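You operate a simulated robot arm through the tools that you are given. There is no shell and no other tool. Be economical: measure what you need, move in short steps, check, and stop when the job is done.

Carry out the task below with a simulated robot arm. There is one attempt and no reset: what you move stays moved.

TASK
Lock the bored block in the vice, then stand the grey-capped steel tube in the block.
Fine: free the vice lock, close the jaw on the block.
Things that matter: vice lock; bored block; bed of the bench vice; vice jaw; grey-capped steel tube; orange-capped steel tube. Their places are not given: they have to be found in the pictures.

It is judged by the outcome, as a careful person would: the job done as asked, and still so three seconds after it is handed in. It fails if anything else is knocked over, pushed out of place, dropped, spilled or broken.

THE ROBOT
A 6-joint arm with a two-finger parallel gripper, fixed in place. Base frame: the origin is at the foot of the arm, x ahead of it, y to its left, z up; the work surface is at about z = 0. Lengths are in m, angles in rad, forces in N, time in s.
With the tool pointing down near the work surface it reaches from about 0.18 to 0.46 m from the base axis. Its first joint turns from -1.222 to 1.222 rad. Payload 1.9 kg.
Tool frame: the origin (TCP) lies between the finger pads and is the grasp point; the fingertips stand 0.023 m ahead of it; z points along the fingers, y is the line along which they close. The gripper opens to 0.094 m. The fingers are 0.038 m wide and 0.01 m thick; the gripper's body (0.054 by 0.096 m) begins 0.039 m behind the TCP.
Orientation is that of the tool frame in the base frame, as [roll, pitch, yaw] about the fixed x, y, z axes, in that order (R = Rz(yaw) Ry(pitch) Rx(roll)). With the fingers straight down and closing along the base's y, the tool's x points along the base's -x, its y along +y and its z along -z.

THE INTERFACE
- The arm moves only by the tool step_arm. Its argument "commands" is a list that holds one entry, the list of rows, each a list of 7 numbers: the finger opening in m, from 0 to 0.094, then the shift along the base's x, y, z in m, then the turn, a rotation vector about the base's x, y, z in rad. In form: [[[claw, tx, ty, tz, rx, ry, rz], ...]]. A call has 1 to 20 rows; each row shifts and turns the commanded pose from where the row before left it. A row lasts 0.2 s, in which the tool goes at most 0.05 m and 0.15 rad; a call with a longer step from one row to the next is refused whole, and so is a gripper value outside its range. A pose out of reach is approached as far as the arm can. The call stops where the force on the tool passes 40 N (or 10 N more than at its start, if that is more) or the arm is blocked; 0.2 s more then pass. The fingers move at their own pace (about 0.108 m/s each) and stop on an object; they squeeze with about 42 N. The grip force told is the motor's: it shows also when the fingers shut on nothing. Time passes only in rows, and 0.2 s behind the last, so rows that do not move let the fingers close. It gives the time, the measured TCP pose, the force on the tool (base axes), the opening and the grip force at its end, in the units of the frame above (readings bear some noise).
- Cameras (640 x 400 px; columns grow to the right, rows downward): "scene" is fixed at [0.0519, 0.2977, 0.4398]; the picture's right is [-0.84, -0.54, 0.00], its down [-0.26, 0.41, -0.87] and it looks along [0.47, -0.74, -0.49] (base axes); focal length 232 px, centre (320, 200). "wrist" rides on the gripper at [-0.039, 0, -0.044] in the tool frame; the picture's right is [0.00, -1.00, 0.00], its down [0.97, 0.00, -0.24] and it looks along [0.24, 0.00, 0.97] (tool axes); focal length 218 px, centre (320, 200).
- camera(camera): a new picture of that camera. No time passes.
- probe_pixels(camera, pixels): for up to 12 pixels [column, row] of the newest picture of that camera ("zoom" is the newest enlarged one), the place [x, y, z] in the base frame of the surface seen there, good to about 0.003 m, but the place of the scene camera against the robot may be out by one fixed shift of up to 0.018 m in any direction. No time passes.
- enlarge(camera, box): a new picture of the part [left, top, right, bottom] of that camera's present view, enlarged. No time passes.
- job_done(): hands the job in; it is judged then, once.

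Work in short steps. Measure before you move; look again where a grasp or a placing could have gone wrong, and mend it. You have 80 turns and 54 pictures in all, those below and enlarged ones among them. Open the gripper and draw the arm clear of the work before you hand the job in, unless the task says otherwise; then end with one line.

The tools are called after ">>>" as a command line: name --argument value ..., lists and objects as JSON in quotes. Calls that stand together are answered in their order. step_arm: Moves the arm, as the interface text tells. Its arguments: {"type":"object","properties":{"commands":{"type":"array"}},"required":["commands"]} The other tools are called the same way: camera (camera) takes a picture; probe_pixels (camera, pixels) gives the place of the surface under pixels of a picture; enlarge (camera, box) takes an enlarged picture of a part of a camera's view; job_done () hands the job in.

At the start:

```text
clock: 0.0
eef_pos: [0.3177, -0.1188, 0.2944]
ee_rot: [-3.14, 0.002, 3.14]
wrist_force: [1.0, -0.6, -0.5]
opening: 0.0939
finger_force: 0.1
```

scene: 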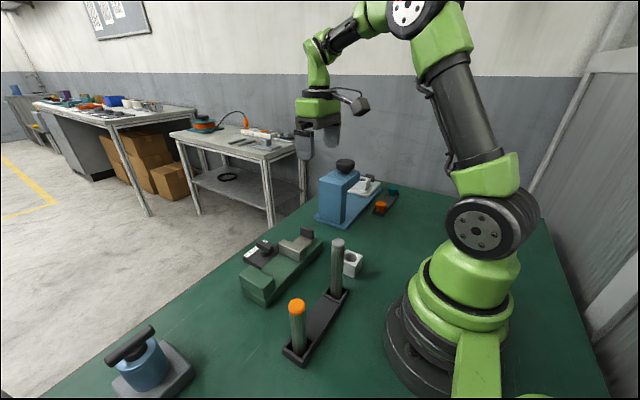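
wrist: 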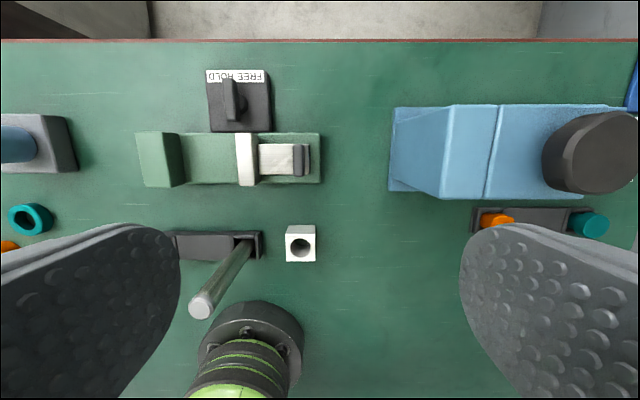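

The wrist picture shows the vice (140-320,130-190), a lock knob labelled FREE/HOLD at (238,100), and the block at (300,243). I'll enlarge to see the details.

>>> enlarge --camera "wrist" --box '[120, 50, 360, 290]'

>>> enlarge --camera "scene" --box '[220, 210, 400, 370]'

>>> probe_pixels --camera "wrist" --pixels '[[232, 85], [235, 118], [220, 100], [160, 160], [176, 160], [205, 160], [245, 160], [275, 160], [301, 160], [290, 228], [313, 258], [300, 243]]'

```text
1.67 times, centred on (240, 170) of wrist
```

zoom: 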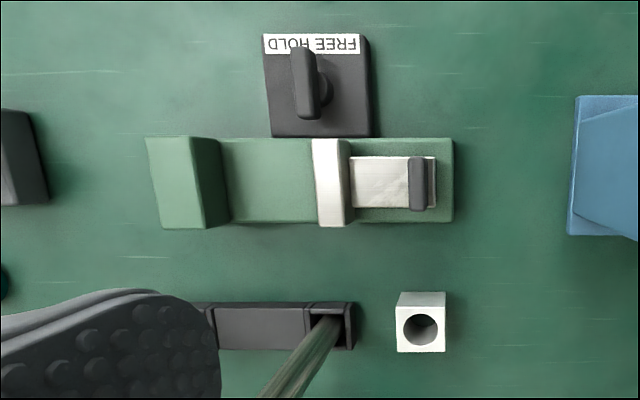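

```text
2.50 times, centred on (310, 290) of scene
```

zoom: 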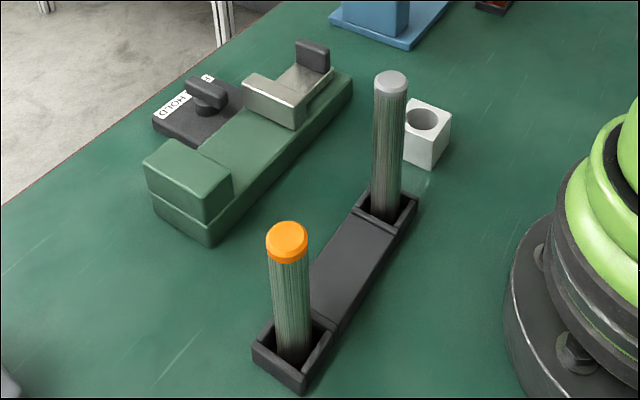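

```text
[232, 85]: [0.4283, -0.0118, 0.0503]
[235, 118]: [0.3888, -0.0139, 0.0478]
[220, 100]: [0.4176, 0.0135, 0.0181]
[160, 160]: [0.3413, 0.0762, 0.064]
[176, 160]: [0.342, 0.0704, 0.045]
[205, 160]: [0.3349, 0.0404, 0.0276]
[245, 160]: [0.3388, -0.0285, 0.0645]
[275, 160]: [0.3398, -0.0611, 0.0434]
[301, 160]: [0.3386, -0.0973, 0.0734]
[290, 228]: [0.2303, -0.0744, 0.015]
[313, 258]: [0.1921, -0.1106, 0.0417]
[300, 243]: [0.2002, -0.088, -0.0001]
```

The moving jaw is at y≈-0.03 with a dark handle at y≈-0.097. The lock lever runs along x on a FREE/HOLD plate. I'll go above the lock for a straight look.

>>> step_arm --commands '[[[0.094, 0.02, 0.035, -0.01, 0, 0, 0], [0.094, 0.02, 0.035, -0.01, 0, 0, 0], [0.094, 0.02, 0.035, -0.01, 0, 0, 0], [0.094, 0, 0, -0.02, 0, 0, 0], [0.094, 0, 0, 0, 0, 0, 0]]]'

>>> camera --camera "wrist"

```text
clock: 1.2
eef_pos: [0.3774, -0.0149, 0.245]
ee_rot: [-3.139, 0.001, 3.141]
wrist_force: [0.7, -0.4, 0.4]
opening: 0.094
finger_force: 0.1
```

```text
49 pictures are left
```

wrist: 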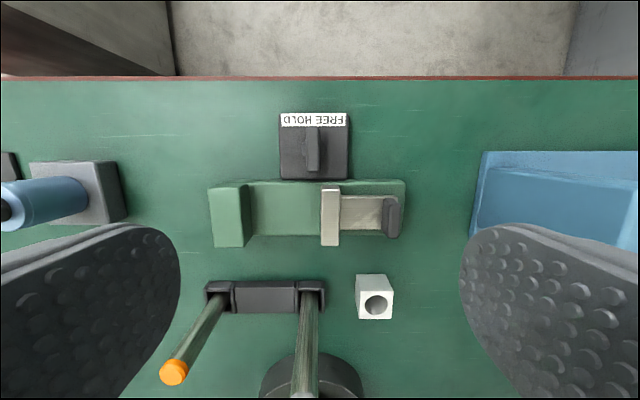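

>>> enlarge --camera "wrist" --box '[265, 100, 365, 200]'

>>> probe_pixels --camera "wrist" --pixels '[[285, 120], [343, 120], [285, 174], [345, 174], [313, 130], [313, 167], [325, 150], [330, 192], [330, 240], [393, 200], [393, 230], [360, 205]]'

```text
4.00 times, centred on (315, 150) of wrist
```

zoom: 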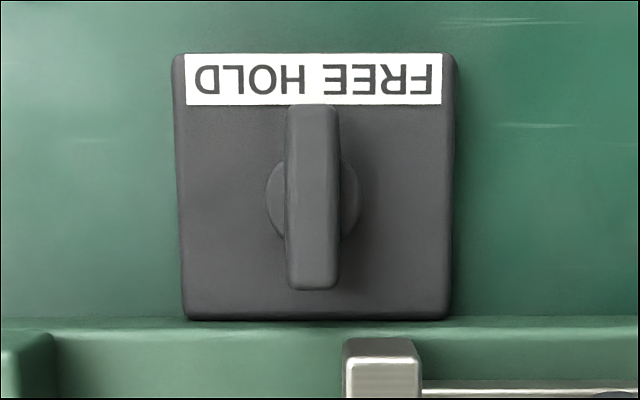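

```text
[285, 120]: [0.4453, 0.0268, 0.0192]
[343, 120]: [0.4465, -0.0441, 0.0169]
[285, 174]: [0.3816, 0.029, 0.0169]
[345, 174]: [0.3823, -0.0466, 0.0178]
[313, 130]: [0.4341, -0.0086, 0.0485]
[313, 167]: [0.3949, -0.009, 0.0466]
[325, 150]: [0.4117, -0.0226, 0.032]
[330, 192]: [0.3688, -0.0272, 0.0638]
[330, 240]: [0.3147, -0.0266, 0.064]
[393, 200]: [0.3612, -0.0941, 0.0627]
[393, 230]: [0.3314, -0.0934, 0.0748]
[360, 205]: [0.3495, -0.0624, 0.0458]
```

The lever lies along x, centred near (0.4145, -0.009) with its top at z≈0.048. FREE is on the -y side. I'll come down over it, gripper closing along y, with the tips above the hub at z≈0.035.

>>> step_arm --commands '[[[0.06, 0.02, 0.006, -0.03, 0, 0, 0], [0.06, 0.017, 0, -0.04, 0, 0, 0], [0.06, 0, 0, -0.04, 0, 0, 0], [0.06, 0, 0, -0.04, 0, 0, 0], [0.06, 0, 0, -0.025, 0, 0, 0], [0.06, 0, 0, -0.012, 0, 0, 0], [0.06, 0, 0, 0, 0, 0, 0]]]'

>>> enlarge --camera "scene" --box '[220, 190, 340, 290]'

```text
clock: 2.8
eef_pos: [0.4157, -0.008, 0.0576]
ee_rot: [-3.139, 0.001, 3.141]
wrist_force: [0.4, 0.7, 0.3]
opening: 0.0597
finger_force: 0.0
```

```text
4.00 times, centred on (280, 240) of scene
```

zoom: 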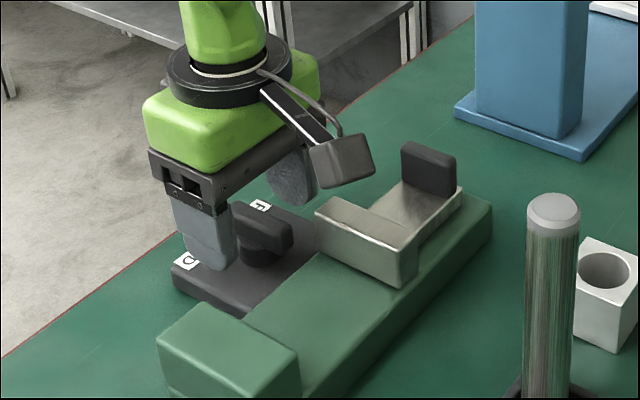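

The fingers straddle the lever cleanly, so I'll close and turn a little toward FREE (negative z rotation).

>>> step_arm --commands '[[[0.0, 0, 0, 0, 0, 0, 0], [0.0, 0, 0, 0, 0, 0, 0], [0.0, 0, 0, 0, 0, 0, 0]]]'

>>> step_arm --commands '[[[0.0, 0, 0, 0, 0, 0, -0.1], [0.0, 0, 0, 0, 0, 0, -0.1], [0.0, 0, 0, 0, 0, 0, -0.1], [0.0, 0, 0, 0, 0, 0, 0]]]'

>>> enlarge --camera "scene" --box '[220, 190, 340, 290]'

```text
clock: 3.6
eef_pos: [0.416, -0.0078, 0.0576]
ee_rot: [-3.14, 0.002, 3.139]
wrist_force: [2.4, -1.3, -4.1]
opening: 0.015
finger_force: 45.3
```

```text
clock: 4.6
eef_pos: [0.4162, -0.0078, 0.0584]
ee_rot: [-3.14, 0.008, 2.846]
wrist_force: [14.1, -5.5, 8.5]
opening: 0.026
finger_force: 44.9
```

```text
4.00 times, centred on (280, 240) of scene
```

zoom: 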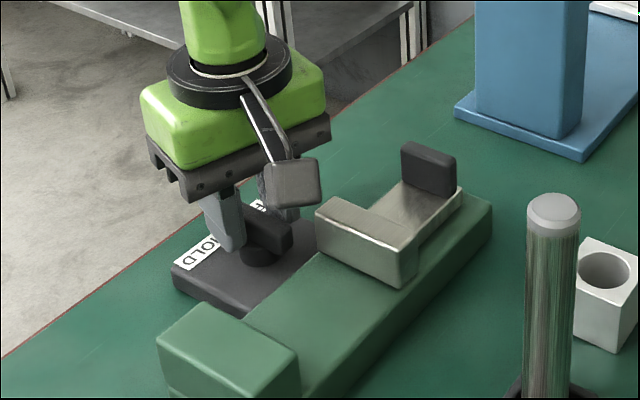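

The opening grew to 0.026, so the lever did not follow: it is stopped in that direction. I'll turn back and try the other way gently.

>>> step_arm --commands '[[[0.0, 0, 0, 0, 0, 0, 0.1], [0.0, 0, 0, 0, 0, 0, 0.1], [0.0, 0, 0, 0, 0, 0, 0.1], [0.0, 0, 0, 0, 0, 0, 0.1], [0.0, 0, 0, 0, 0, 0, 0.1], [0.0, 0, 0, 0, 0, 0, 0.0]]]'

>>> enlarge --camera "scene" --box '[220, 190, 340, 290]'

```text
clock: 6.0
eef_pos: [0.4149, -0.0064, 0.0573]
ee_rot: [3.14, 0.001, -2.943]
wrist_force: [-6.8, 11.5, 34.5]
opening: 0.0151
finger_force: 45.1
```

```text
4.00 times, centred on (280, 240) of scene
```

zoom: 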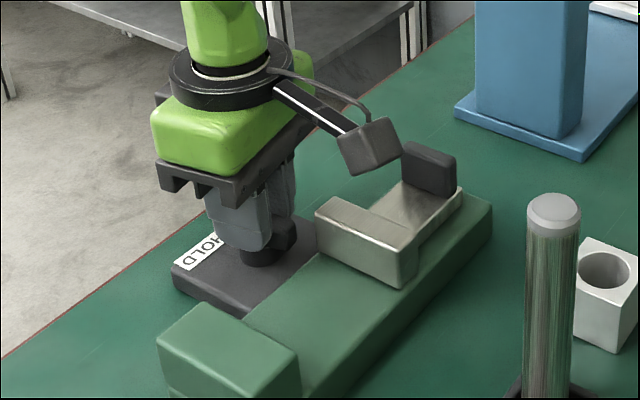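

The opening stays at 0.015, so the lever now follows. I'll raise 2 mm to ease the vertical force and keep turning.

>>> step_arm --commands '[[[0.0, 0, 0, 0.002, 0, 0, 0], [0.0, 0, 0, 0, 0, 0, 0.1], [0.0, 0, 0, 0, 0, 0, 0.1], [0.0, 0, 0, 0, 0, 0, 0.1], [0.0, 0, 0, 0, 0, 0, 0.1], [0.0, 0, 0, 0, 0, 0, 0.1], [0.0, 0, 0, 0, 0, 0, 0.0]]]'

```text
clock: 7.6
eef_pos: [0.4132, -0.0068, 0.0566]
ee_rot: [3.137, -0.002, -2.441]
wrist_force: [1.6, 26.1, -34.8]
opening: 0.0151
finger_force: 45.3
```

The lever has turned about 0.7 rad and still follows. I'll relieve the side and vertical loads slightly and continue.

>>> step_arm --commands '[[[0.0, 0, 0.001, -0.0015, 0, 0, 0], [0.0, 0, 0.001, 0, 0, 0, 0.1], [0.0, 0, 0, 0, 0, 0, 0.1], [0.0, 0, 0, 0, 0, 0, 0.1], [0.0, 0, 0, 0, 0, 0, 0.1], [0.0, 0, 0, 0, 0, 0, 0.0]]]'

```text
clock: 8.7
eef_pos: [0.4126, -0.0068, 0.0579]
ee_rot: [3.137, -0.001, -2.134]
wrist_force: [-5.6, -0.5, 2.6]
opening: 0.015
finger_force: 45.5
stopped in row 5: the force on the tool passed its limit (the readings are from after the stop); the commanded pose is now the measured one
```

It stopped on a force spike at about 1.0 rad. I'll check whether that is the end stop with small steps.

>>> step_arm --commands '[[[0.0, 0, 0, 0, 0, 0, 0.06], [0.0, 0, 0, 0, 0, 0, 0.06], [0.0, 0, 0, 0, 0, 0, 0.06], [0.0, 0, 0, 0, 0, 0, 0.06], [0.0, 0, 0, 0, 0, 0, 0.0]]]'

>>> enlarge --camera "scene" --box '[220, 190, 340, 290]'

```text
clock: 9.9
eef_pos: [0.4136, -0.0078, 0.0576]
ee_rot: [3.138, -0.002, -1.895]
wrist_force: [-14.0, -1.8, 15.3]
opening: 0.0147
finger_force: 45.5
```

```text
4.00 times, centred on (280, 240) of scene
```

zoom: 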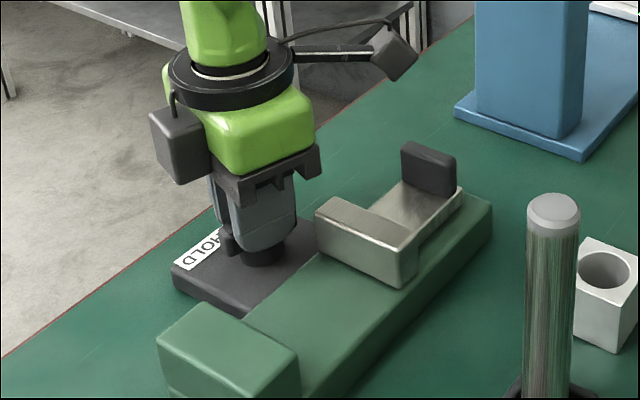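

The opening is still 0.0147 and the turn is about 1.25 rad, so it is still following. I'll continue toward 90°.

>>> step_arm --commands '[[[0.0, 0, 0, 0, 0, 0, 0.06], [0.0, 0, 0, 0, 0, 0, 0.06], [0.0, 0, 0, 0, 0, 0, 0.06], [0.0, 0, 0, 0, 0, 0, 0.06], [0.0, 0, 0, 0, 0, 0, 0.06], [0.0, 0, 0, 0, 0, 0, 0.06], [0.0, 0, 0, 0, 0, 0, 0.0]]]'

```text
clock: 11.5
eef_pos: [0.4137, -0.0057, 0.0585]
ee_rot: [3.134, 0.001, -1.54]
wrist_force: [-17.0, 6.3, 16.1]
opening: 0.0153
finger_force: 44.7
```

It has turned 1.6 rad. A short extra turn will show whether the stop is here, since the opening would grow.

>>> step_arm --commands '[[[0.0, 0, 0, 0, 0, 0, 0.05], [0.0, 0, 0, 0, 0, 0, 0.05], [0.0, 0, 0, 0, 0, 0, 0.0]]]'

```text
clock: 12.3
eef_pos: [0.4139, -0.006, 0.0575]
ee_rot: [3.136, -0.002, -1.441]
wrist_force: [-14.3, 3.3, 6.4]
opening: 0.0193
finger_force: 45.3
```

The opening grew to 0.019, so the stop is at about 90° and the lever is at its free end. I'll turn back 0.13, release, rise and look.

>>> step_arm --commands '[[[0.0, 0, 0, 0, 0, 0, -0.13], [0.05, 0, 0, 0, 0, 0, 0], [0.05, 0, 0, 0, 0, 0, 0], [0.05, 0, 0, 0.03, 0, 0, 0], [0.05, 0, 0, 0.05, 0, 0, 0], [0.05, 0, 0, 0.05, 0, 0, 0], [0.05, 0, 0, 0.05, 0, 0, 0], [0.05, 0, 0, 0, 0, 0, 0]]]'

>>> enlarge --camera "scene" --box '[220, 190, 340, 290]'

>>> camera --camera "wrist"

```text
clock: 14.1
eef_pos: [0.4113, -0.0056, 0.2377]
ee_rot: [3.137, -0.002, -1.564]
wrist_force: [0.3, -0.2, -1.1]
opening: 0.0497
finger_force: 0.1
```

```text
4.00 times, centred on (280, 240) of scene
```

zoom: 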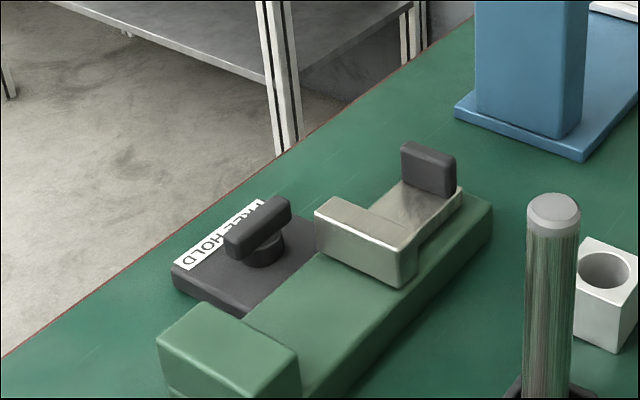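

```text
42 pictures are left
```

wrist: 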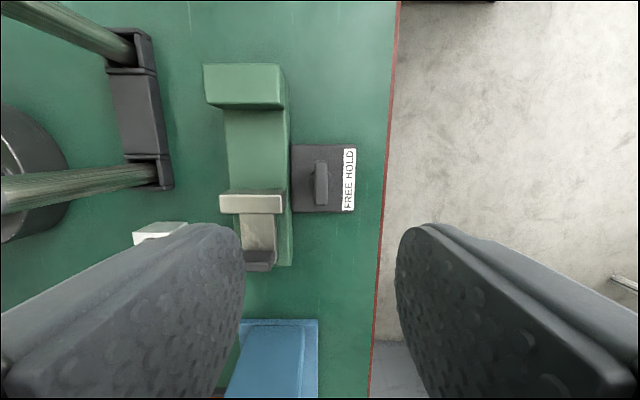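

The lever now lies along y (turned 90°). With the gripper now closing along x, which suits the block, I'll move over it and measure.

>>> step_arm --commands '[[[0.07, -0.04, -0.018, 0, 0, 0, 0], [0.07, -0.04, -0.018, 0, 0, 0, 0], [0.07, -0.04, -0.018, 0, 0, 0, 0], [0.07, -0.04, -0.018, 0, 0, 0, 0], [0.07, -0.04, -0.018, 0, 0, 0, 0], [0.07, 0, -0.01, -0.02, 0, 0, 0], [0.07, 0, 0, 0, 0, 0, 0]]]'

>>> camera --camera "wrist"

```text
clock: 15.7
eef_pos: [0.2129, -0.1072, 0.2183]
ee_rot: [3.137, -0.001, -1.565]
wrist_force: [0.6, -0.1, 0.3]
opening: 0.0701
finger_force: 0.1
```

```text
41 pictures are left
```

wrist: 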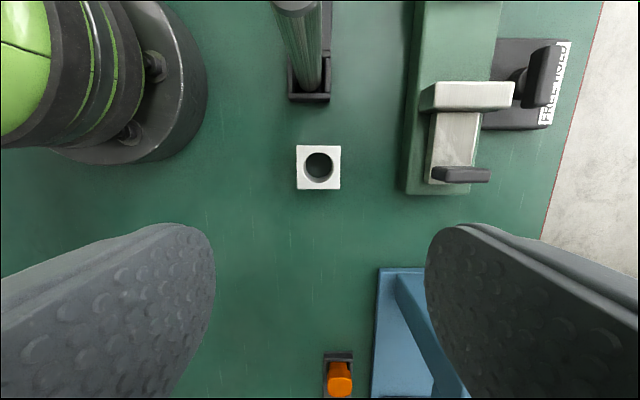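

>>> enlarge --camera "wrist" --box '[280, 130, 360, 210]'

>>> probe_pixels --camera "wrist" --pixels '[[299, 149], [337, 149], [299, 185], [337, 185], [301, 167], [335, 167], [318, 148], [318, 186], [318, 165], [290, 167], [468, 86], [468, 106]]'

```text
5.00 times, centred on (320, 170) of wrist
```

zoom: 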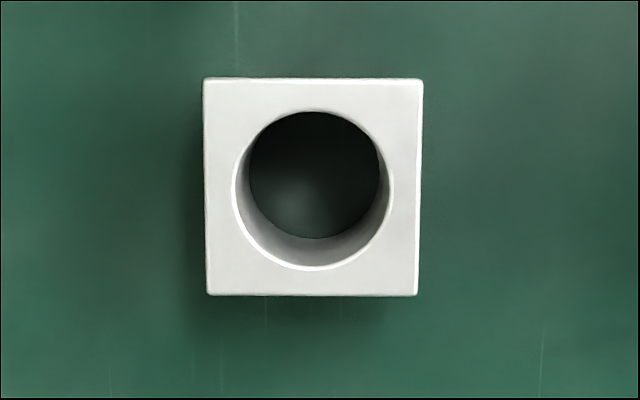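

```text
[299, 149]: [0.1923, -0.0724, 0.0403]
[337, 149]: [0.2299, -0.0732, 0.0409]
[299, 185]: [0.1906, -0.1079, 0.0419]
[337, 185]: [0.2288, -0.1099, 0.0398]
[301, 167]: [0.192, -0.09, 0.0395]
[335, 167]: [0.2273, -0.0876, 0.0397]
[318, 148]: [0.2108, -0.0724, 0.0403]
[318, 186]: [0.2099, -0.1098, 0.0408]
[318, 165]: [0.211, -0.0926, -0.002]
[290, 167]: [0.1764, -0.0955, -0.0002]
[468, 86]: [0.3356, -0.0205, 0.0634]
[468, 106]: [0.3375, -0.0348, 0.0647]
```

Block: about 0.0435 square, 0.040 high, bore about 0.031 wide, centre near (0.2105, -0.091). Before descending I'll check the grey tube's place relative to the wrist camera.

>>> probe_pixels --camera "wrist" --pixels '[[308, 98], [308, 85], [300, 40], [315, 60], [298, 8], [310, 3]]'

>>> camera --camera "scene"

```text
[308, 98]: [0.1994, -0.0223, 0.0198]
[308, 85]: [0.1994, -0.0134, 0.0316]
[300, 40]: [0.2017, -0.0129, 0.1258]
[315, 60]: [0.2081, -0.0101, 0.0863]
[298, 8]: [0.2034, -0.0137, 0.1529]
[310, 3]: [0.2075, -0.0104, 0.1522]
```

```text
39 pictures are left
```

scene: 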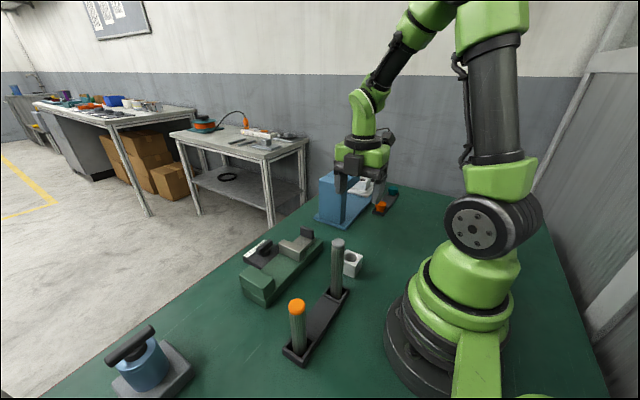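

The grey tube (top at z≈0.153, edge at y≈-0.0135) is close to where the wrist camera would come down. I'll turn the gripper back so the camera faces +x for the grasp; the block is square, so I can turn it 90° in the air afterwards.

>>> step_arm --commands '[[[0.07, 0, 0, 0, 0, 0, -0.143], [0.07, 0, 0, 0, 0, 0, -0.143], [0.07, 0, 0, 0, 0, 0, -0.143], [0.07, 0, 0, 0, 0, 0, -0.143], [0.07, 0, 0, 0, 0, 0, -0.143], [0.07, 0, 0, 0, 0, 0, -0.143], [0.07, 0, 0, 0, 0, 0, -0.143], [0.07, 0, 0, 0, 0, 0, -0.143], [0.07, 0, 0, 0, 0, 0, -0.143], [0.07, 0, 0, 0, 0, 0, -0.143], [0.07, 0, 0, 0, 0, 0, -0.146], [0.07, -0.0024, 0.0164, -0.02, 0, 0, 0], [0.07, 0, 0, 0, 0, 0, 0]]]'

>>> camera --camera "wrist"

```text
clock: 18.5
eef_pos: [0.2108, -0.0903, 0.1972]
ee_rot: [3.136, -0.001, 3.141]
wrist_force: [-0.3, 0.3, -0.2]
opening: 0.0701
finger_force: 0.0
```

```text
38 pictures are left
```

wrist: 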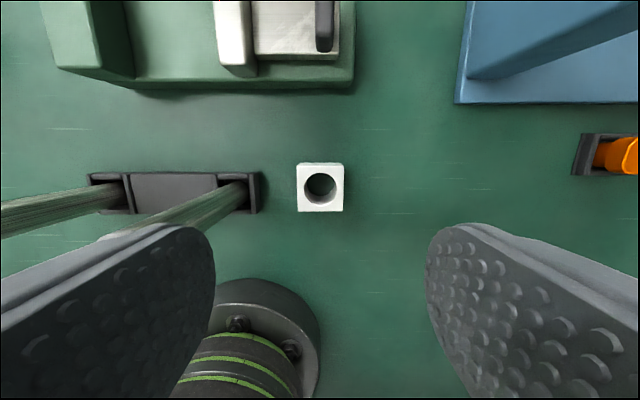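

The block is centred under the gripper (320, 187). I'll descend straight with opening 0.062 and close.

>>> step_arm --commands '[[[0.062, 0, 0, -0.04, 0, 0, 0], [0.062, 0, 0, -0.04, 0, 0, 0], [0.062, 0, 0, -0.04, 0, 0, 0], [0.062, 0, 0, -0.03, 0, 0, 0], [0.062, 0, 0, -0.017, 0, 0, 0], [0.062, 0, 0, 0, 0, 0, 0], [0.03, 0, 0, 0, 0, 0, 0], [0.03, 0, 0, 0, 0, 0, 0]]]'

```text
clock: 20.3
eef_pos: [0.211, -0.0912, 0.0323]
ee_rot: [3.137, -0.002, 3.14]
wrist_force: [0.7, -0.5, -0.4]
opening: 0.0437
finger_force: 42.6
```

Block gripped (0.0437). I'll lift straight up, then shift toward the vice while turning.

>>> step_arm --commands '[[[0.03, 0, 0, 0.03, 0, 0, 0], [0.03, 0, 0, 0.045, 0, 0, 0], [0.03, 0, 0, 0.045, 0, 0, 0], [0.03, 0, 0, 0.045, 0, 0, 0], [0.03, 0, 0, 0, 0, 0, 0]]]'

>>> step_arm --commands '[[[0.03, 0.03, 0.01, 0, 0, 0, 0.1], [0.03, 0.03, 0.01, 0, 0, 0, 0.147], [0.03, 0.03, 0.01, 0, 0, 0, 0.147], [0.03, 0.03, 0.01, 0, 0, 0, 0.147], [0.03, 0.01, 0.01, 0, 0, 0, 0.147], [0.03, 0, 0.01, 0, 0, 0, 0.147], [0.03, 0, 0.01, 0, 0, 0, 0.147], [0.03, 0, 0.01, 0, 0, 0, 0.147], [0.03, 0, 0.01, 0, 0, 0, 0.147], [0.03, 0, 0.01, 0, 0, 0, 0.147], [0.03, 0, 0, 0, 0, 0, 0.147], [0.03, 0, 0, 0, 0, 0, 0]]]'

>>> camera --camera "wrist"

```text
clock: 21.5
eef_pos: [0.2135, -0.0912, 0.1973]
ee_rot: [3.136, -0.002, -3.142]
wrist_force: [0.0, -0.6, -0.9]
opening: 0.0436
finger_force: 42.2
```

```text
clock: 24.1
eef_pos: [0.3402, 0.0108, 0.1954]
ee_rot: [3.137, -0.002, -1.571]
wrist_force: [-0.7, -0.6, -1.0]
opening: 0.0434
finger_force: 42.1
```

```text
37 pictures are left
```

wrist: 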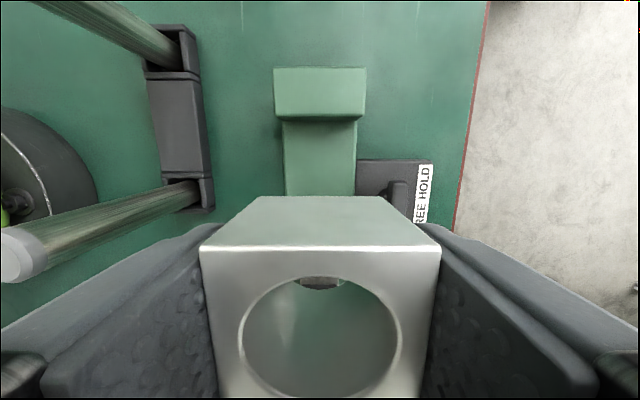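

I'll probe the fixed jaw's edges and the bed here.

>>> probe_pixels --camera "wrist" --pixels '[[320, 75], [320, 92], [320, 96], [320, 102], [320, 112], [320, 118], [320, 128], [320, 160], [277, 95], [363, 95], [288, 180], [352, 180]]'

>>> enlarge --camera "scene" --box '[230, 190, 350, 310]'

```text
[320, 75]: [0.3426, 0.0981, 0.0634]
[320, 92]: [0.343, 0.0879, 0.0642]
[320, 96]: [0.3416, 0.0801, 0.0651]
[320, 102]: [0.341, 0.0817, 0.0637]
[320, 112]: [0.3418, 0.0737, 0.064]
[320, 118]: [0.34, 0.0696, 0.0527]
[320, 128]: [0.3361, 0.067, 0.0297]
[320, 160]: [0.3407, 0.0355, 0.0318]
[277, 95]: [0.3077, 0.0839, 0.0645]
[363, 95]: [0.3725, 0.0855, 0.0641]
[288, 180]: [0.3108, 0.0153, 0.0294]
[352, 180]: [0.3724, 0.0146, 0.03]
```

```text
3.33 times, centred on (290, 250) of scene
```

zoom: 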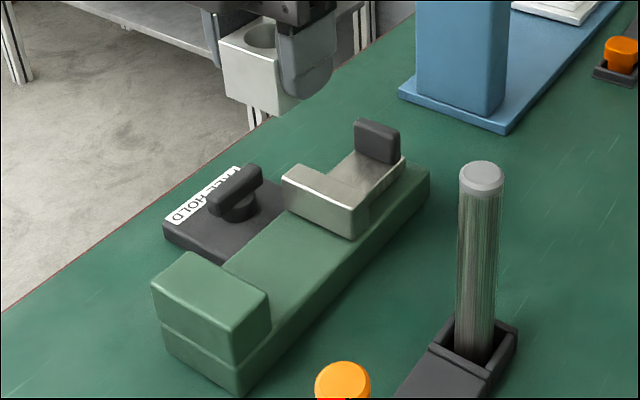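

Fixed jaw face is at y≈0.070 and the bed at z≈0.030. I'll place the block centred at y≈0.043, x≈0.341, descending to TCP z≈0.062.

>>> step_arm --commands '[[[0.03, 0.001, 0.016, 0, 0, 0, 0], [0.03, 0, 0.016, 0, 0, 0, 0], [0.03, 0, 0, -0.04, 0, 0, 0], [0.03, 0, 0, -0.04, 0, 0, 0], [0.03, 0, 0, -0.03, 0, 0, 0], [0.03, 0, 0, -0.015, 0, 0, 0], [0.03, 0, 0, 0, 0, 0, 0]]]'

>>> enlarge --camera "scene" --box '[230, 190, 350, 310]'

```text
clock: 25.7
eef_pos: [0.3411, 0.0415, 0.0727]
ee_rot: [3.138, -0.002, -1.571]
wrist_force: [0.2, 1.3, -0.5]
opening: 0.0436
finger_force: 41.6
```

```text
3.33 times, centred on (290, 250) of scene
```

zoom: 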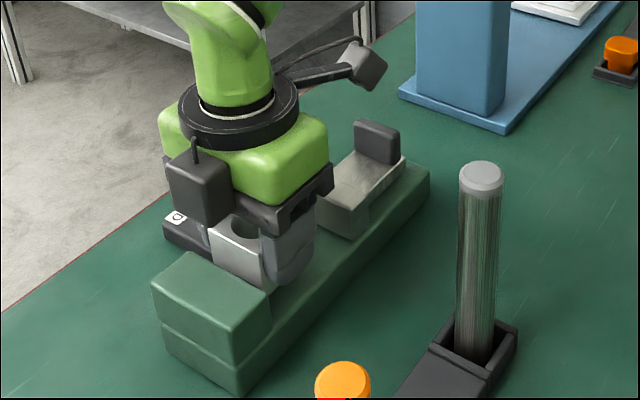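

Aligned with clear space to the jaw. Now I'll lower in small steps to the bed.

>>> step_arm --commands '[[[0.03, 0, 0, -0.004, 0, 0, 0], [0.03, 0, 0, -0.003, 0, 0, 0], [0.03, 0, 0, -0.002, 0, 0, 0], [0.03, 0, 0, -0.001, 0, 0, 0], [0.03, 0, 0, 0, 0, 0, 0]]]'

```text
clock: 26.9
eef_pos: [0.3424, 0.0416, 0.0609]
ee_rot: [3.135, -0.001, -1.574]
wrist_force: [-0.2, -0.6, 0.4]
opening: 0.0434
finger_force: 42.2
```

>>> step_arm --commands '[[[0.03, 0, 0, -0.001, 0, 0, 0], [0.03, 0, 0, -0.001, 0, 0, 0], [0.03, 0, 0, 0, 0, 0, 0]]]'

```text
clock: 27.7
eef_pos: [0.3433, 0.0411, 0.0593]
ee_rot: [3.139, -0.001, -1.573]
wrist_force: [-7.8, 3.4, 33.1]
opening: 0.0435
finger_force: 42.3
```

Contact with the bed (33 N). I'll release and rise straight.

>>> step_arm --commands '[[[0.062, 0, 0, 0.001, 0, 0, 0], [0.062, 0, 0, 0, 0, 0, 0], [0.062, 0, 0, 0.03, 0, 0, 0], [0.062, 0, 0, 0.04, 0, 0, 0], [0.062, 0, 0, 0.04, 0, 0, 0], [0.062, 0, -0.03, 0.02, 0, 0, 0], [0.062, 0, -0.03, 0, 0, 0, 0], [0.062, 0, -0.03, 0, 0, 0, 0], [0.062, 0, -0.03, 0, 0, 0, 0], [0.062, 0, 0, 0, 0, 0, 0]]]'

>>> camera --camera "wrist"

```text
clock: 29.9
eef_pos: [0.3421, -0.0786, 0.1907]
ee_rot: [3.137, -0.002, -1.573]
wrist_force: [0.7, -0.4, 0.2]
opening: 0.0619
finger_force: 0.0
```

```text
34 pictures are left
```

wrist: 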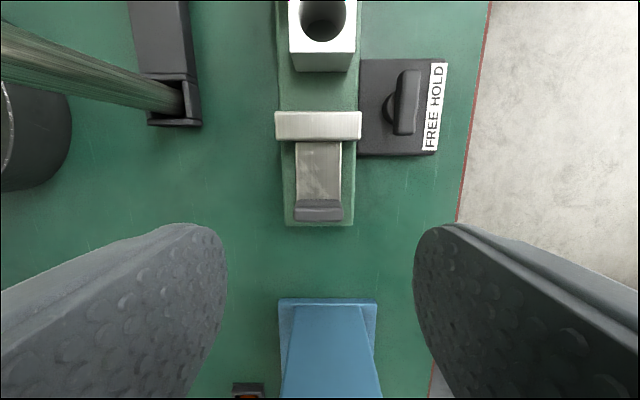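

>>> probe_pixels --camera "wrist" --pixels '[[320, 204], [320, 215], [298, 204], [341, 204], [320, 118], [320, 135], [320, 190], [320, 240], [320, 310], [320, 330], [320, 46], [320, 60]]'

```text
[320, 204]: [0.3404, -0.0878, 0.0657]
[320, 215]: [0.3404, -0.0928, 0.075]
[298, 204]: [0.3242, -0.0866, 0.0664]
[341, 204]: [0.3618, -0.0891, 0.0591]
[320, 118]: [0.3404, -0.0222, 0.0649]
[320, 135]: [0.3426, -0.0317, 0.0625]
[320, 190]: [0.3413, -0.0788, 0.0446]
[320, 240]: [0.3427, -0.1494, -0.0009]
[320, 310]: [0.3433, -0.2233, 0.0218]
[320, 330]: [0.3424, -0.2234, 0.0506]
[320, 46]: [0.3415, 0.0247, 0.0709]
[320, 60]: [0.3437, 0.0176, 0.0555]
```

The handle's outer face is at about y=-0.101, top z=0.075. I'll close the fingers, descend behind it at y≈-0.133 and push toward +y.

>>> step_arm --commands '[[[0.0, 0, -0.028, 0, 0, 0, 0], [0.0, 0, -0.027, 0, 0, 0, 0], [0.0, 0, 0, -0.04, 0, 0, 0], [0.0, 0, 0, -0.04, 0, 0, 0], [0.0, 0, 0, -0.03, 0, 0, 0], [0.0, 0, 0, -0.015, 0, 0, 0], [0.0, 0, 0, 0, 0, 0, 0]]]'

>>> enlarge --camera "scene" --box '[230, 180, 370, 300]'

```text
clock: 31.1
eef_pos: [0.3444, -0.1329, 0.0854]
ee_rot: [-3.138, -0.006, -1.584]
wrist_force: [-3.5, 1.5, 10.1]
opening: 0.0001
finger_force: 42.0
stopped in row 6: the force on the tool passed its limit (the readings are from after the stop); the commanded pose is now the measured one
```

```text
3.33 times, centred on (300, 240) of scene
```

zoom: 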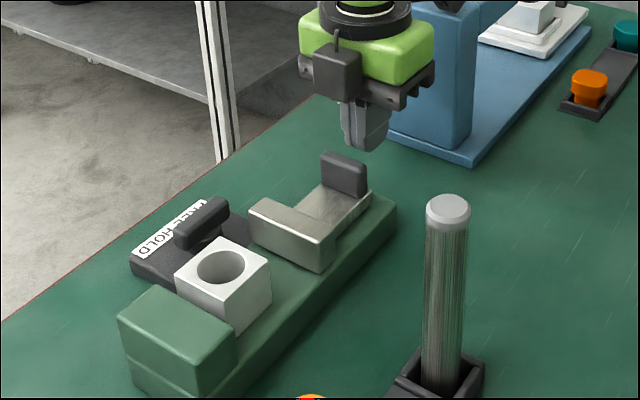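

Something touched (stop at z 0.085). The blue tower behind is close to the gripper's rear, so I'll rise and move away and check it hasn't shifted.

>>> step_arm --commands '[[[0.0, 0, 0.002, 0.03, 0, 0, 0], [0.0, 0, 0.01, 0.04, 0, 0, 0], [0.0, 0, 0.03, 0.04, 0, 0, 0], [0.0, 0, 0, 0, 0, 0, 0]]]'

>>> camera --camera "scene"

>>> camera --camera "wrist"

```text
clock: 32.1
eef_pos: [0.3437, -0.093, 0.195]
ee_rot: [-3.139, -0.004, -1.585]
wrist_force: [-0.3, -0.1, 0.1]
opening: 0.0
finger_force: 41.8
```

```text
32 pictures are left
```

scene: 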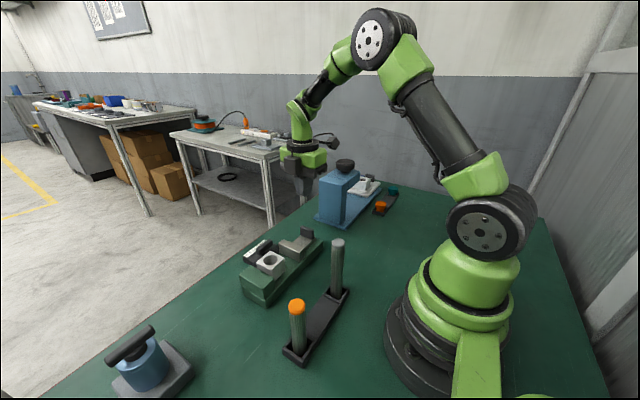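

```text
31 pictures are left
```

wrist: 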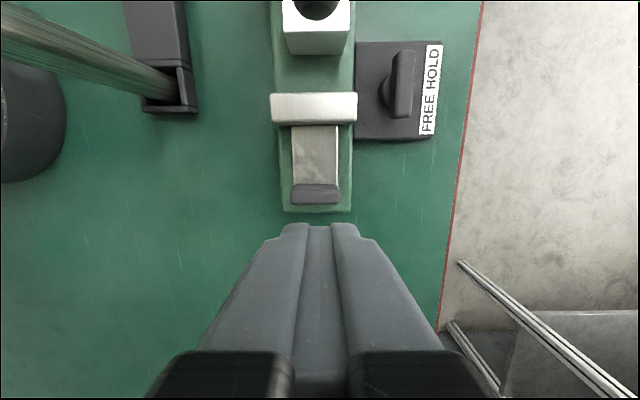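

The tower is unmoved. The box on its boom (tool +x side) was heading into it. With the gripper turned back to yaw π the boom points to -x, away from everything, and the closed fingers are thin along y.

>>> step_arm --commands '[[[0.0, 0, 0, 0, 0, 0, -0.143], [0.0, 0, 0, 0, 0, 0, -0.143], [0.0, 0, 0, 0, 0, 0, -0.143], [0.0, 0, 0, 0, 0, 0, -0.143], [0.0, 0, 0, 0, 0, 0, -0.143], [0.0, 0, 0, 0, 0, 0, -0.143], [0.0, 0, 0, 0, 0, 0, -0.143], [0.0, 0, 0, 0, 0, 0, -0.143], [0.0, 0, 0, 0, 0, 0, -0.143], [0.0, 0, 0, 0, 0, 0, -0.143], [0.0, 0, 0, 0, 0, 0, -0.13], [0.0, -0.002, -0.028, 0, 0, 0, 0], [0.0, 0, 0, -0.04, 0, 0, 0], [0.0, 0, 0, 0, 0, 0, 0]]]'

>>> camera --camera "wrist"

>>> camera --camera "scene"

```text
clock: 35.1
eef_pos: [0.3412, -0.1192, 0.1539]
ee_rot: [-3.139, -0.006, 3.138]
wrist_force: [0.1, 0.1, -0.3]
opening: 0.0
finger_force: 41.8
```

```text
30 pictures are left
```

wrist: 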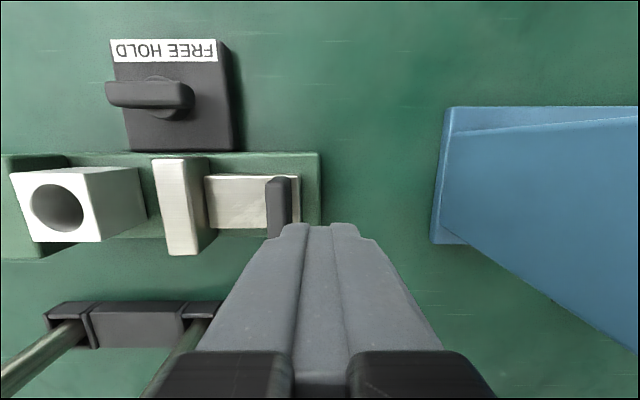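

```text
29 pictures are left
```

scene: 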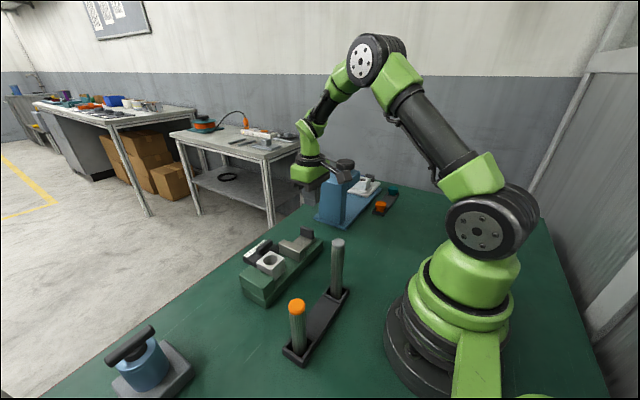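

The tower face (y≈-0.22) is well clear of the gripper body now. I'll descend behind the handle.

>>> step_arm --commands '[[[0.0, 0, -0.003, -0.03, 0, 0, 0], [0.0, 0, 0, -0.03, 0, 0, 0], [0.0, 0, 0, -0.015, 0, 0, 0], [0.0, 0, 0, -0.01, 0, 0, 0], [0.0, 0, 0, 0, 0, 0, 0]]]'

>>> enlarge --camera "scene" --box '[230, 180, 370, 300]'

```text
clock: 36.3
eef_pos: [0.3412, -0.1217, 0.0691]
ee_rot: [-3.14, -0.007, 3.138]
wrist_force: [-0.4, 0.3, 0.2]
opening: 0.0001
finger_force: 42.2
```

```text
3.33 times, centred on (300, 240) of scene
```

zoom: 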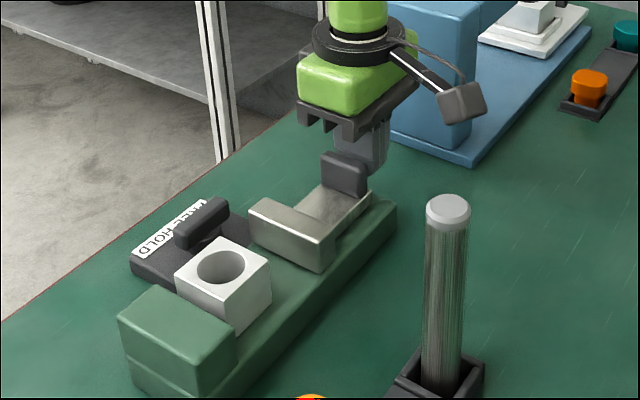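

The fingers are behind the handle, so I'll push 0.03 toward +y.

>>> step_arm --commands '[[[0.0, 0, 0.006, 0, 0, 0, 0], [0.0, 0, 0.006, 0, 0, 0, 0], [0.0, 0, 0.006, 0, 0, 0, 0], [0.0, 0, 0.006, 0, 0, 0, 0], [0.0, 0, 0.006, 0, 0, 0, 0], [0.0, 0, 0, 0, 0, 0, 0]]]'

>>> enlarge --camera "scene" --box '[230, 180, 370, 300]'

```text
clock: 37.7
eef_pos: [0.3428, -0.0923, 0.0692]
ee_rot: [-3.141, -0.006, 3.138]
wrist_force: [0.7, -0.3, -0.7]
opening: 0.0
finger_force: 42.1
```

```text
3.33 times, centred on (300, 240) of scene
```

zoom: 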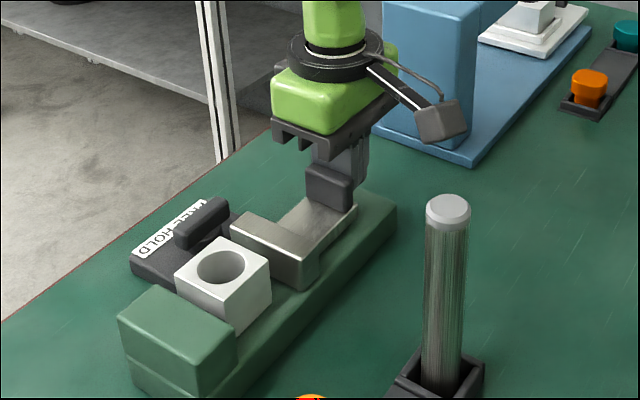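

The jaw slides freely, so the lock is released. I'll continue until the force rises against the block and fixed jaw.

>>> step_arm --commands '[[[0.0, 0, 0.006, 0, 0, 0, 0], [0.0, 0, 0.005, 0, 0, 0, 0], [0.0, 0, 0.004, 0, 0, 0, 0], [0.0, 0, 0.004, 0, 0, 0, 0], [0.0, 0, 0.003, 0, 0, 0, 0], [0.0, 0, 0.003, 0, 0, 0, 0], [0.0, 0, 0.002, 0, 0, 0, 0], [0.0, 0, 0.002, 0, 0, 0, 0], [0.0, 0, 0.002, 0, 0, 0, 0], [0.0, 0, 0.002, 0, 0, 0, 0], [0.0, 0, 0.002, 0, 0, 0, 0], [0.0, 0, 0, 0, 0, 0, 0]]]'

>>> enlarge --camera "scene" --box '[230, 180, 370, 300]'

```text
clock: 39.2
eef_pos: [0.3425, -0.0705, 0.07]
ee_rot: [-3.135, -0.001, 3.138]
wrist_force: [-1.3, -6.1, -0.8]
opening: 0.0
finger_force: 42.7
stopped in row 7: the force on the tool passed its limit (the readings are from after the stop); the commanded pose is now the measured one
```

```text
3.33 times, centred on (300, 240) of scene
```

zoom: 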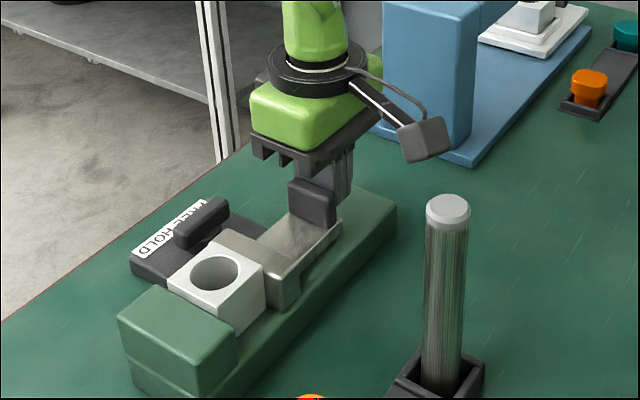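

The push stopped at the force limit. One more gentle push checks that it is really seated.

>>> step_arm --commands '[[[0.0, 0, 0.002, 0, 0, 0, 0], [0.0, 0, 0.002, 0, 0, 0, 0], [0.0, 0, 0.002, 0, 0, 0, 0], [0.0, 0, 0, 0, 0, 0, 0]]]'

>>> step_arm --commands '[[[0.0, 0, -0.008, 0, 0, 0, 0], [0.0, 0, -0.002, 0.03, 0, 0, 0], [0.0, 0, 0, 0.05, 0, 0, 0], [0.0, 0, 0.02, 0.04, 0, 0, 0], [0.0, 0, 0.03, 0.01, 0, 0, 0], [0.0, 0, 0.02, 0, 0, 0, 0], [0.05, 0, 0, 0, 0, 0, 0]]]'

>>> camera --camera "wrist"

```text
clock: 39.7
eef_pos: [0.3435, -0.0711, 0.0707]
ee_rot: [-3.13, 0.0, 3.141]
wrist_force: [-1.6, -4.6, 0.2]
opening: 0.0002
finger_force: 42.2
stopped in row 2: the force on the tool passed its limit (the readings are from after the stop); the commanded pose is now the measured one
```

```text
clock: 41.3
eef_pos: [0.3424, -0.0107, 0.2003]
ee_rot: [-3.132, 0.0, 3.139]
wrist_force: [0.2, 0.7, 0.0]
opening: 0.0501
finger_force: 0.0
```

```text
25 pictures are left
```

wrist: 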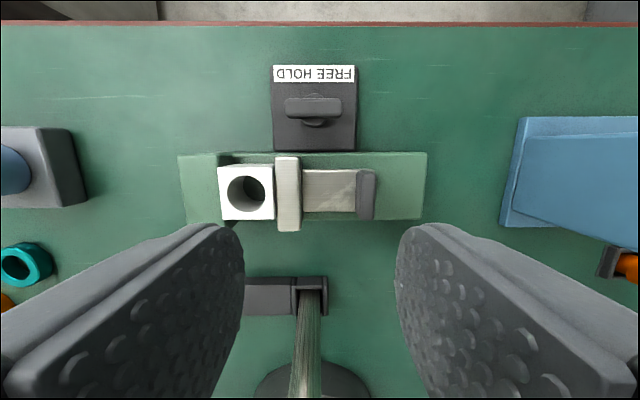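

>>> enlarge --camera "wrist" --box '[170, 130, 330, 250]'

>>> probe_pixels --camera "wrist" --pixels '[[221, 192], [271, 192], [246, 170], [246, 217], [288, 190], [278, 190], [212, 180], [248, 195], [290, 103], [340, 103]]'

```text
3.33 times, centred on (250, 190) of wrist
```

zoom: 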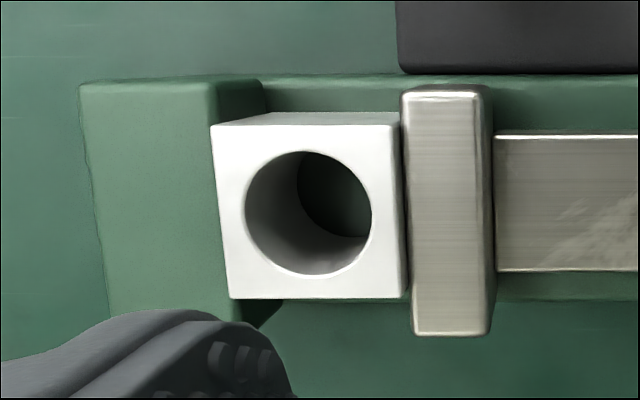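

```text
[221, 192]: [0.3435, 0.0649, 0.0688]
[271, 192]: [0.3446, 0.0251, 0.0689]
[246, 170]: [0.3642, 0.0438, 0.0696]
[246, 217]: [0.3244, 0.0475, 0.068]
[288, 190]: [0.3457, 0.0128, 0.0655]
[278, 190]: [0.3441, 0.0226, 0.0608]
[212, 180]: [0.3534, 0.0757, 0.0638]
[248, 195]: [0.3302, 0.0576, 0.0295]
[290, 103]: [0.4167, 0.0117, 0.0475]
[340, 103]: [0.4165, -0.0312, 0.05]
```

The block is seated between the jaws. Now I'll turn the lock back to HOLD: rotate the gripper so it closes along x, above the lever at (0.4135, -0.007).

>>> step_arm --commands '[[[0.05, 0.02, 0.004, 0, 0, 0, 0.143], [0.05, 0.02, 0, 0, 0, 0, 0.143], [0.05, 0.02, 0, 0, 0, 0, 0.143], [0.05, 0.011, 0, 0, 0, 0, 0.143], [0.05, 0, 0, 0, 0, 0, 0.143], [0.05, 0, 0, 0, 0, 0, 0.143], [0.05, 0, 0, 0, 0, 0, 0.143], [0.05, 0, 0, 0, 0, 0, 0.143], [0.05, 0, 0, 0, 0, 0, 0.143], [0.05, 0, 0, 0, 0, 0, 0.143], [0.05, 0, 0, 0, 0, 0, 0.143], [0.05, 0, 0, -0.03, 0, 0, 0], [0.05, 0, 0, -0.04, 0, 0, 0], [0.05, 0, 0, -0.03, 0, 0, 0], [0.05, 0, 0, -0.015, 0, 0, 0], [0.05, 0, 0, 0, 0, 0, 0]]]'

>>> enlarge --camera "scene" --box '[220, 190, 340, 290]'

```text
clock: 44.7
eef_pos: [0.4113, -0.0077, 0.0842]
ee_rot: [-3.13, -0.002, -1.571]
wrist_force: [-0.2, 0.7, 0.3]
opening: 0.0499
finger_force: 0.0
```

```text
4.00 times, centred on (280, 240) of scene
```

zoom: 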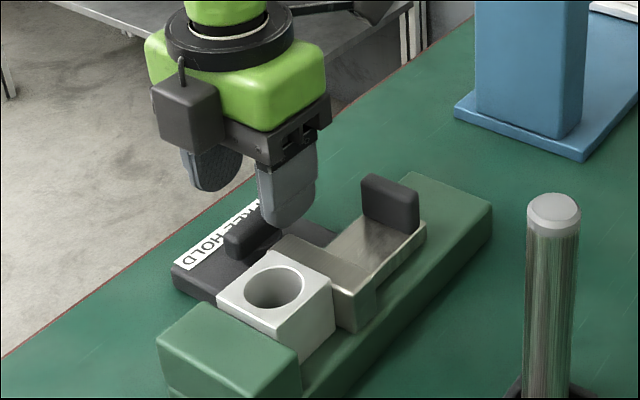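

The near finger would pass close to the moving jaw (x up to 0.372), so I'll narrow to 0.04 and shift x by +0.003 before descending and closing.

>>> step_arm --commands '[[[0.04, 0.003, 0, 0, 0, 0, 0], [0.04, 0, 0, -0.012, 0, 0, 0], [0.04, 0, 0, -0.012, 0, 0, 0], [0.04, 0, 0, 0, 0, 0, 0], [0.0, 0, 0, 0, 0, 0, 0], [0.0, 0, 0, 0, 0, 0, 0]]]'

```text
clock: 46.2
eef_pos: [0.4124, -0.0062, 0.0599]
ee_rot: [3.139, 0.002, -1.577]
wrist_force: [-0.6, -0.8, 0.8]
opening: 0.0148
finger_force: 44.7
stopped in row 6: the force on the tool passed its limit (the readings are from after the stop); the commanded pose is now the measured one
```

Lever gripped (0.0148). I'll turn it back about -1.57 rad in stages.

>>> step_arm --commands '[[[0.0, 0, 0, 0, 0, 0, -0.08], [0.0, 0, 0, 0, 0, 0, -0.08], [0.0, 0, 0, 0, 0, 0, -0.08], [0.0, 0, 0, 0, 0, 0, -0.08], [0.0, 0, 0, 0, 0, 0, -0.08], [0.0, 0, 0, 0, 0, 0, -0.08], [0.0, 0, 0, 0, 0, 0, 0]]]'

>>> step_arm --commands '[[[0.0, 0, 0, 0, 0, 0, -0.08], [0.0, 0, 0, 0, 0, 0, -0.08], [0.0, 0, 0, 0, 0, 0, -0.08], [0.0, 0, 0, 0, 0, 0, -0.08], [0.0, 0, 0, 0, 0, 0, -0.08], [0.0, 0, 0, 0, 0, 0, 0]]]'

```text
clock: 47.8
eef_pos: [0.4145, -0.0061, 0.0596]
ee_rot: [-3.14, 0.002, -2.055]
wrist_force: [17.3, 0.3, -8.7]
opening: 0.0148
finger_force: 45.1
```

```text
clock: 48.5
eef_pos: [0.4128, -0.0064, 0.0608]
ee_rot: [-3.136, 0.002, -2.256]
wrist_force: [3.4, -0.7, -2.6]
opening: 0.0148
finger_force: 44.8
stopped in row 3: the force on the tool passed its limit (the readings are from after the stop); the commanded pose is now the measured one
```

It is following (opening steady); the stop was a side-load spike that has reset. Continuing.

>>> step_arm --commands '[[[0.0, 0, 0, 0, 0, 0, -0.08], [0.0, 0, 0, 0, 0, 0, -0.08], [0.0, 0, 0, 0, 0, 0, -0.08], [0.0, 0, 0, 0, 0, 0, -0.08], [0.0, 0, 0, 0, 0, 0, 0]]]'

>>> step_arm --commands '[[[0.0, 0, 0, 0, 0, 0, -0.08], [0.0, 0, 0, 0, 0, 0, -0.08], [0.0, 0, 0, 0, 0, 0, -0.08], [0.0, 0, 0, 0, 0, 0, -0.08], [0.0, 0, 0, 0, 0, 0, 0]]]'

```text
clock: 49.7
eef_pos: [0.4152, -0.0059, 0.0603]
ee_rot: [-3.138, 0.003, -2.578]
wrist_force: [6.1, -16.0, -3.9]
opening: 0.0148
finger_force: 45.2
```

```text
clock: 50.8
eef_pos: [0.4148, -0.0067, 0.0602]
ee_rot: [-3.135, 0.004, -2.895]
wrist_force: [6.3, -1.1, -1.1]
opening: 0.0147
finger_force: 44.8
stopped in row 5: the force on the tool passed its limit (the readings are from after the stop); the commanded pose is now the measured one
```

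About 0.25 rad remains; continuing until the opening begins to grow at the stop.

>>> step_arm --commands '[[[0.0, 0, 0, 0, 0, 0, -0.08], [0.0, 0, 0, 0, 0, 0, -0.08], [0.0, 0, 0, 0, 0, 0, -0.08], [0.0, 0, 0, 0, 0, 0, 0]]]'

>>> step_arm --commands '[[[0.0, 0, 0, 0, 0, 0, -0.06], [0.0, 0, 0, 0, 0, 0, -0.04], [0.0, 0, 0, 0, 0, 0, 0]]]'

```text
clock: 51.8
eef_pos: [0.4152, -0.0084, 0.0599]
ee_rot: [-3.135, 0.003, -3.137]
wrist_force: [-12.7, -8.1, 11.9]
opening: 0.015
finger_force: 44.9
```

```text
clock: 52.6
eef_pos: [0.4139, -0.008, 0.0589]
ee_rot: [-3.135, 0.007, 3.052]
wrist_force: [13.8, -17.1, -11.4]
opening: 0.0178
finger_force: 44.7
```

The opening grew to 0.0178, so the lever is back at its HOLD stop. I'll ease back, release and rise, then look.

>>> step_arm --commands '[[[0.0, 0, 0, 0, 0, 0, 0.09], [0.04, 0, 0, 0, 0, 0, 0], [0.04, 0, 0, 0, 0, 0, 0], [0.04, 0, 0, 0.03, 0, 0, 0], [0.04, 0, 0, 0.05, 0, 0, 0], [0.04, -0.03, 0.0, 0.05, 0, 0, 0], [0.04, -0.03, 0.0, 0.04, 0, 0, 0], [0.06, -0.03, 0.0, 0.01, 0, 0, 0], [0.06, 0, 0, 0, 0, 0, 0]]]'

>>> camera --camera "wrist"

>>> enlarge --camera "scene" --box '[220, 190, 360, 310]'

```text
refused: row 6 steps farther than a row can; nothing moved
```

```text
22 pictures are left
```

wrist: 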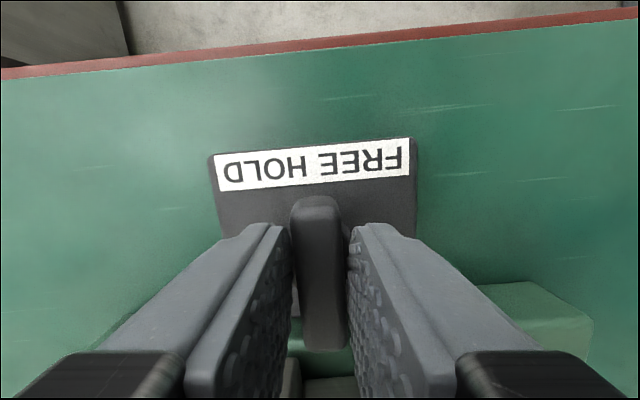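

```text
3.33 times, centred on (290, 250) of scene
```

zoom: 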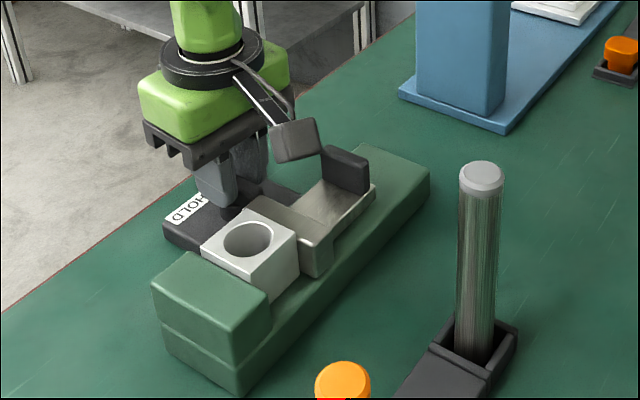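

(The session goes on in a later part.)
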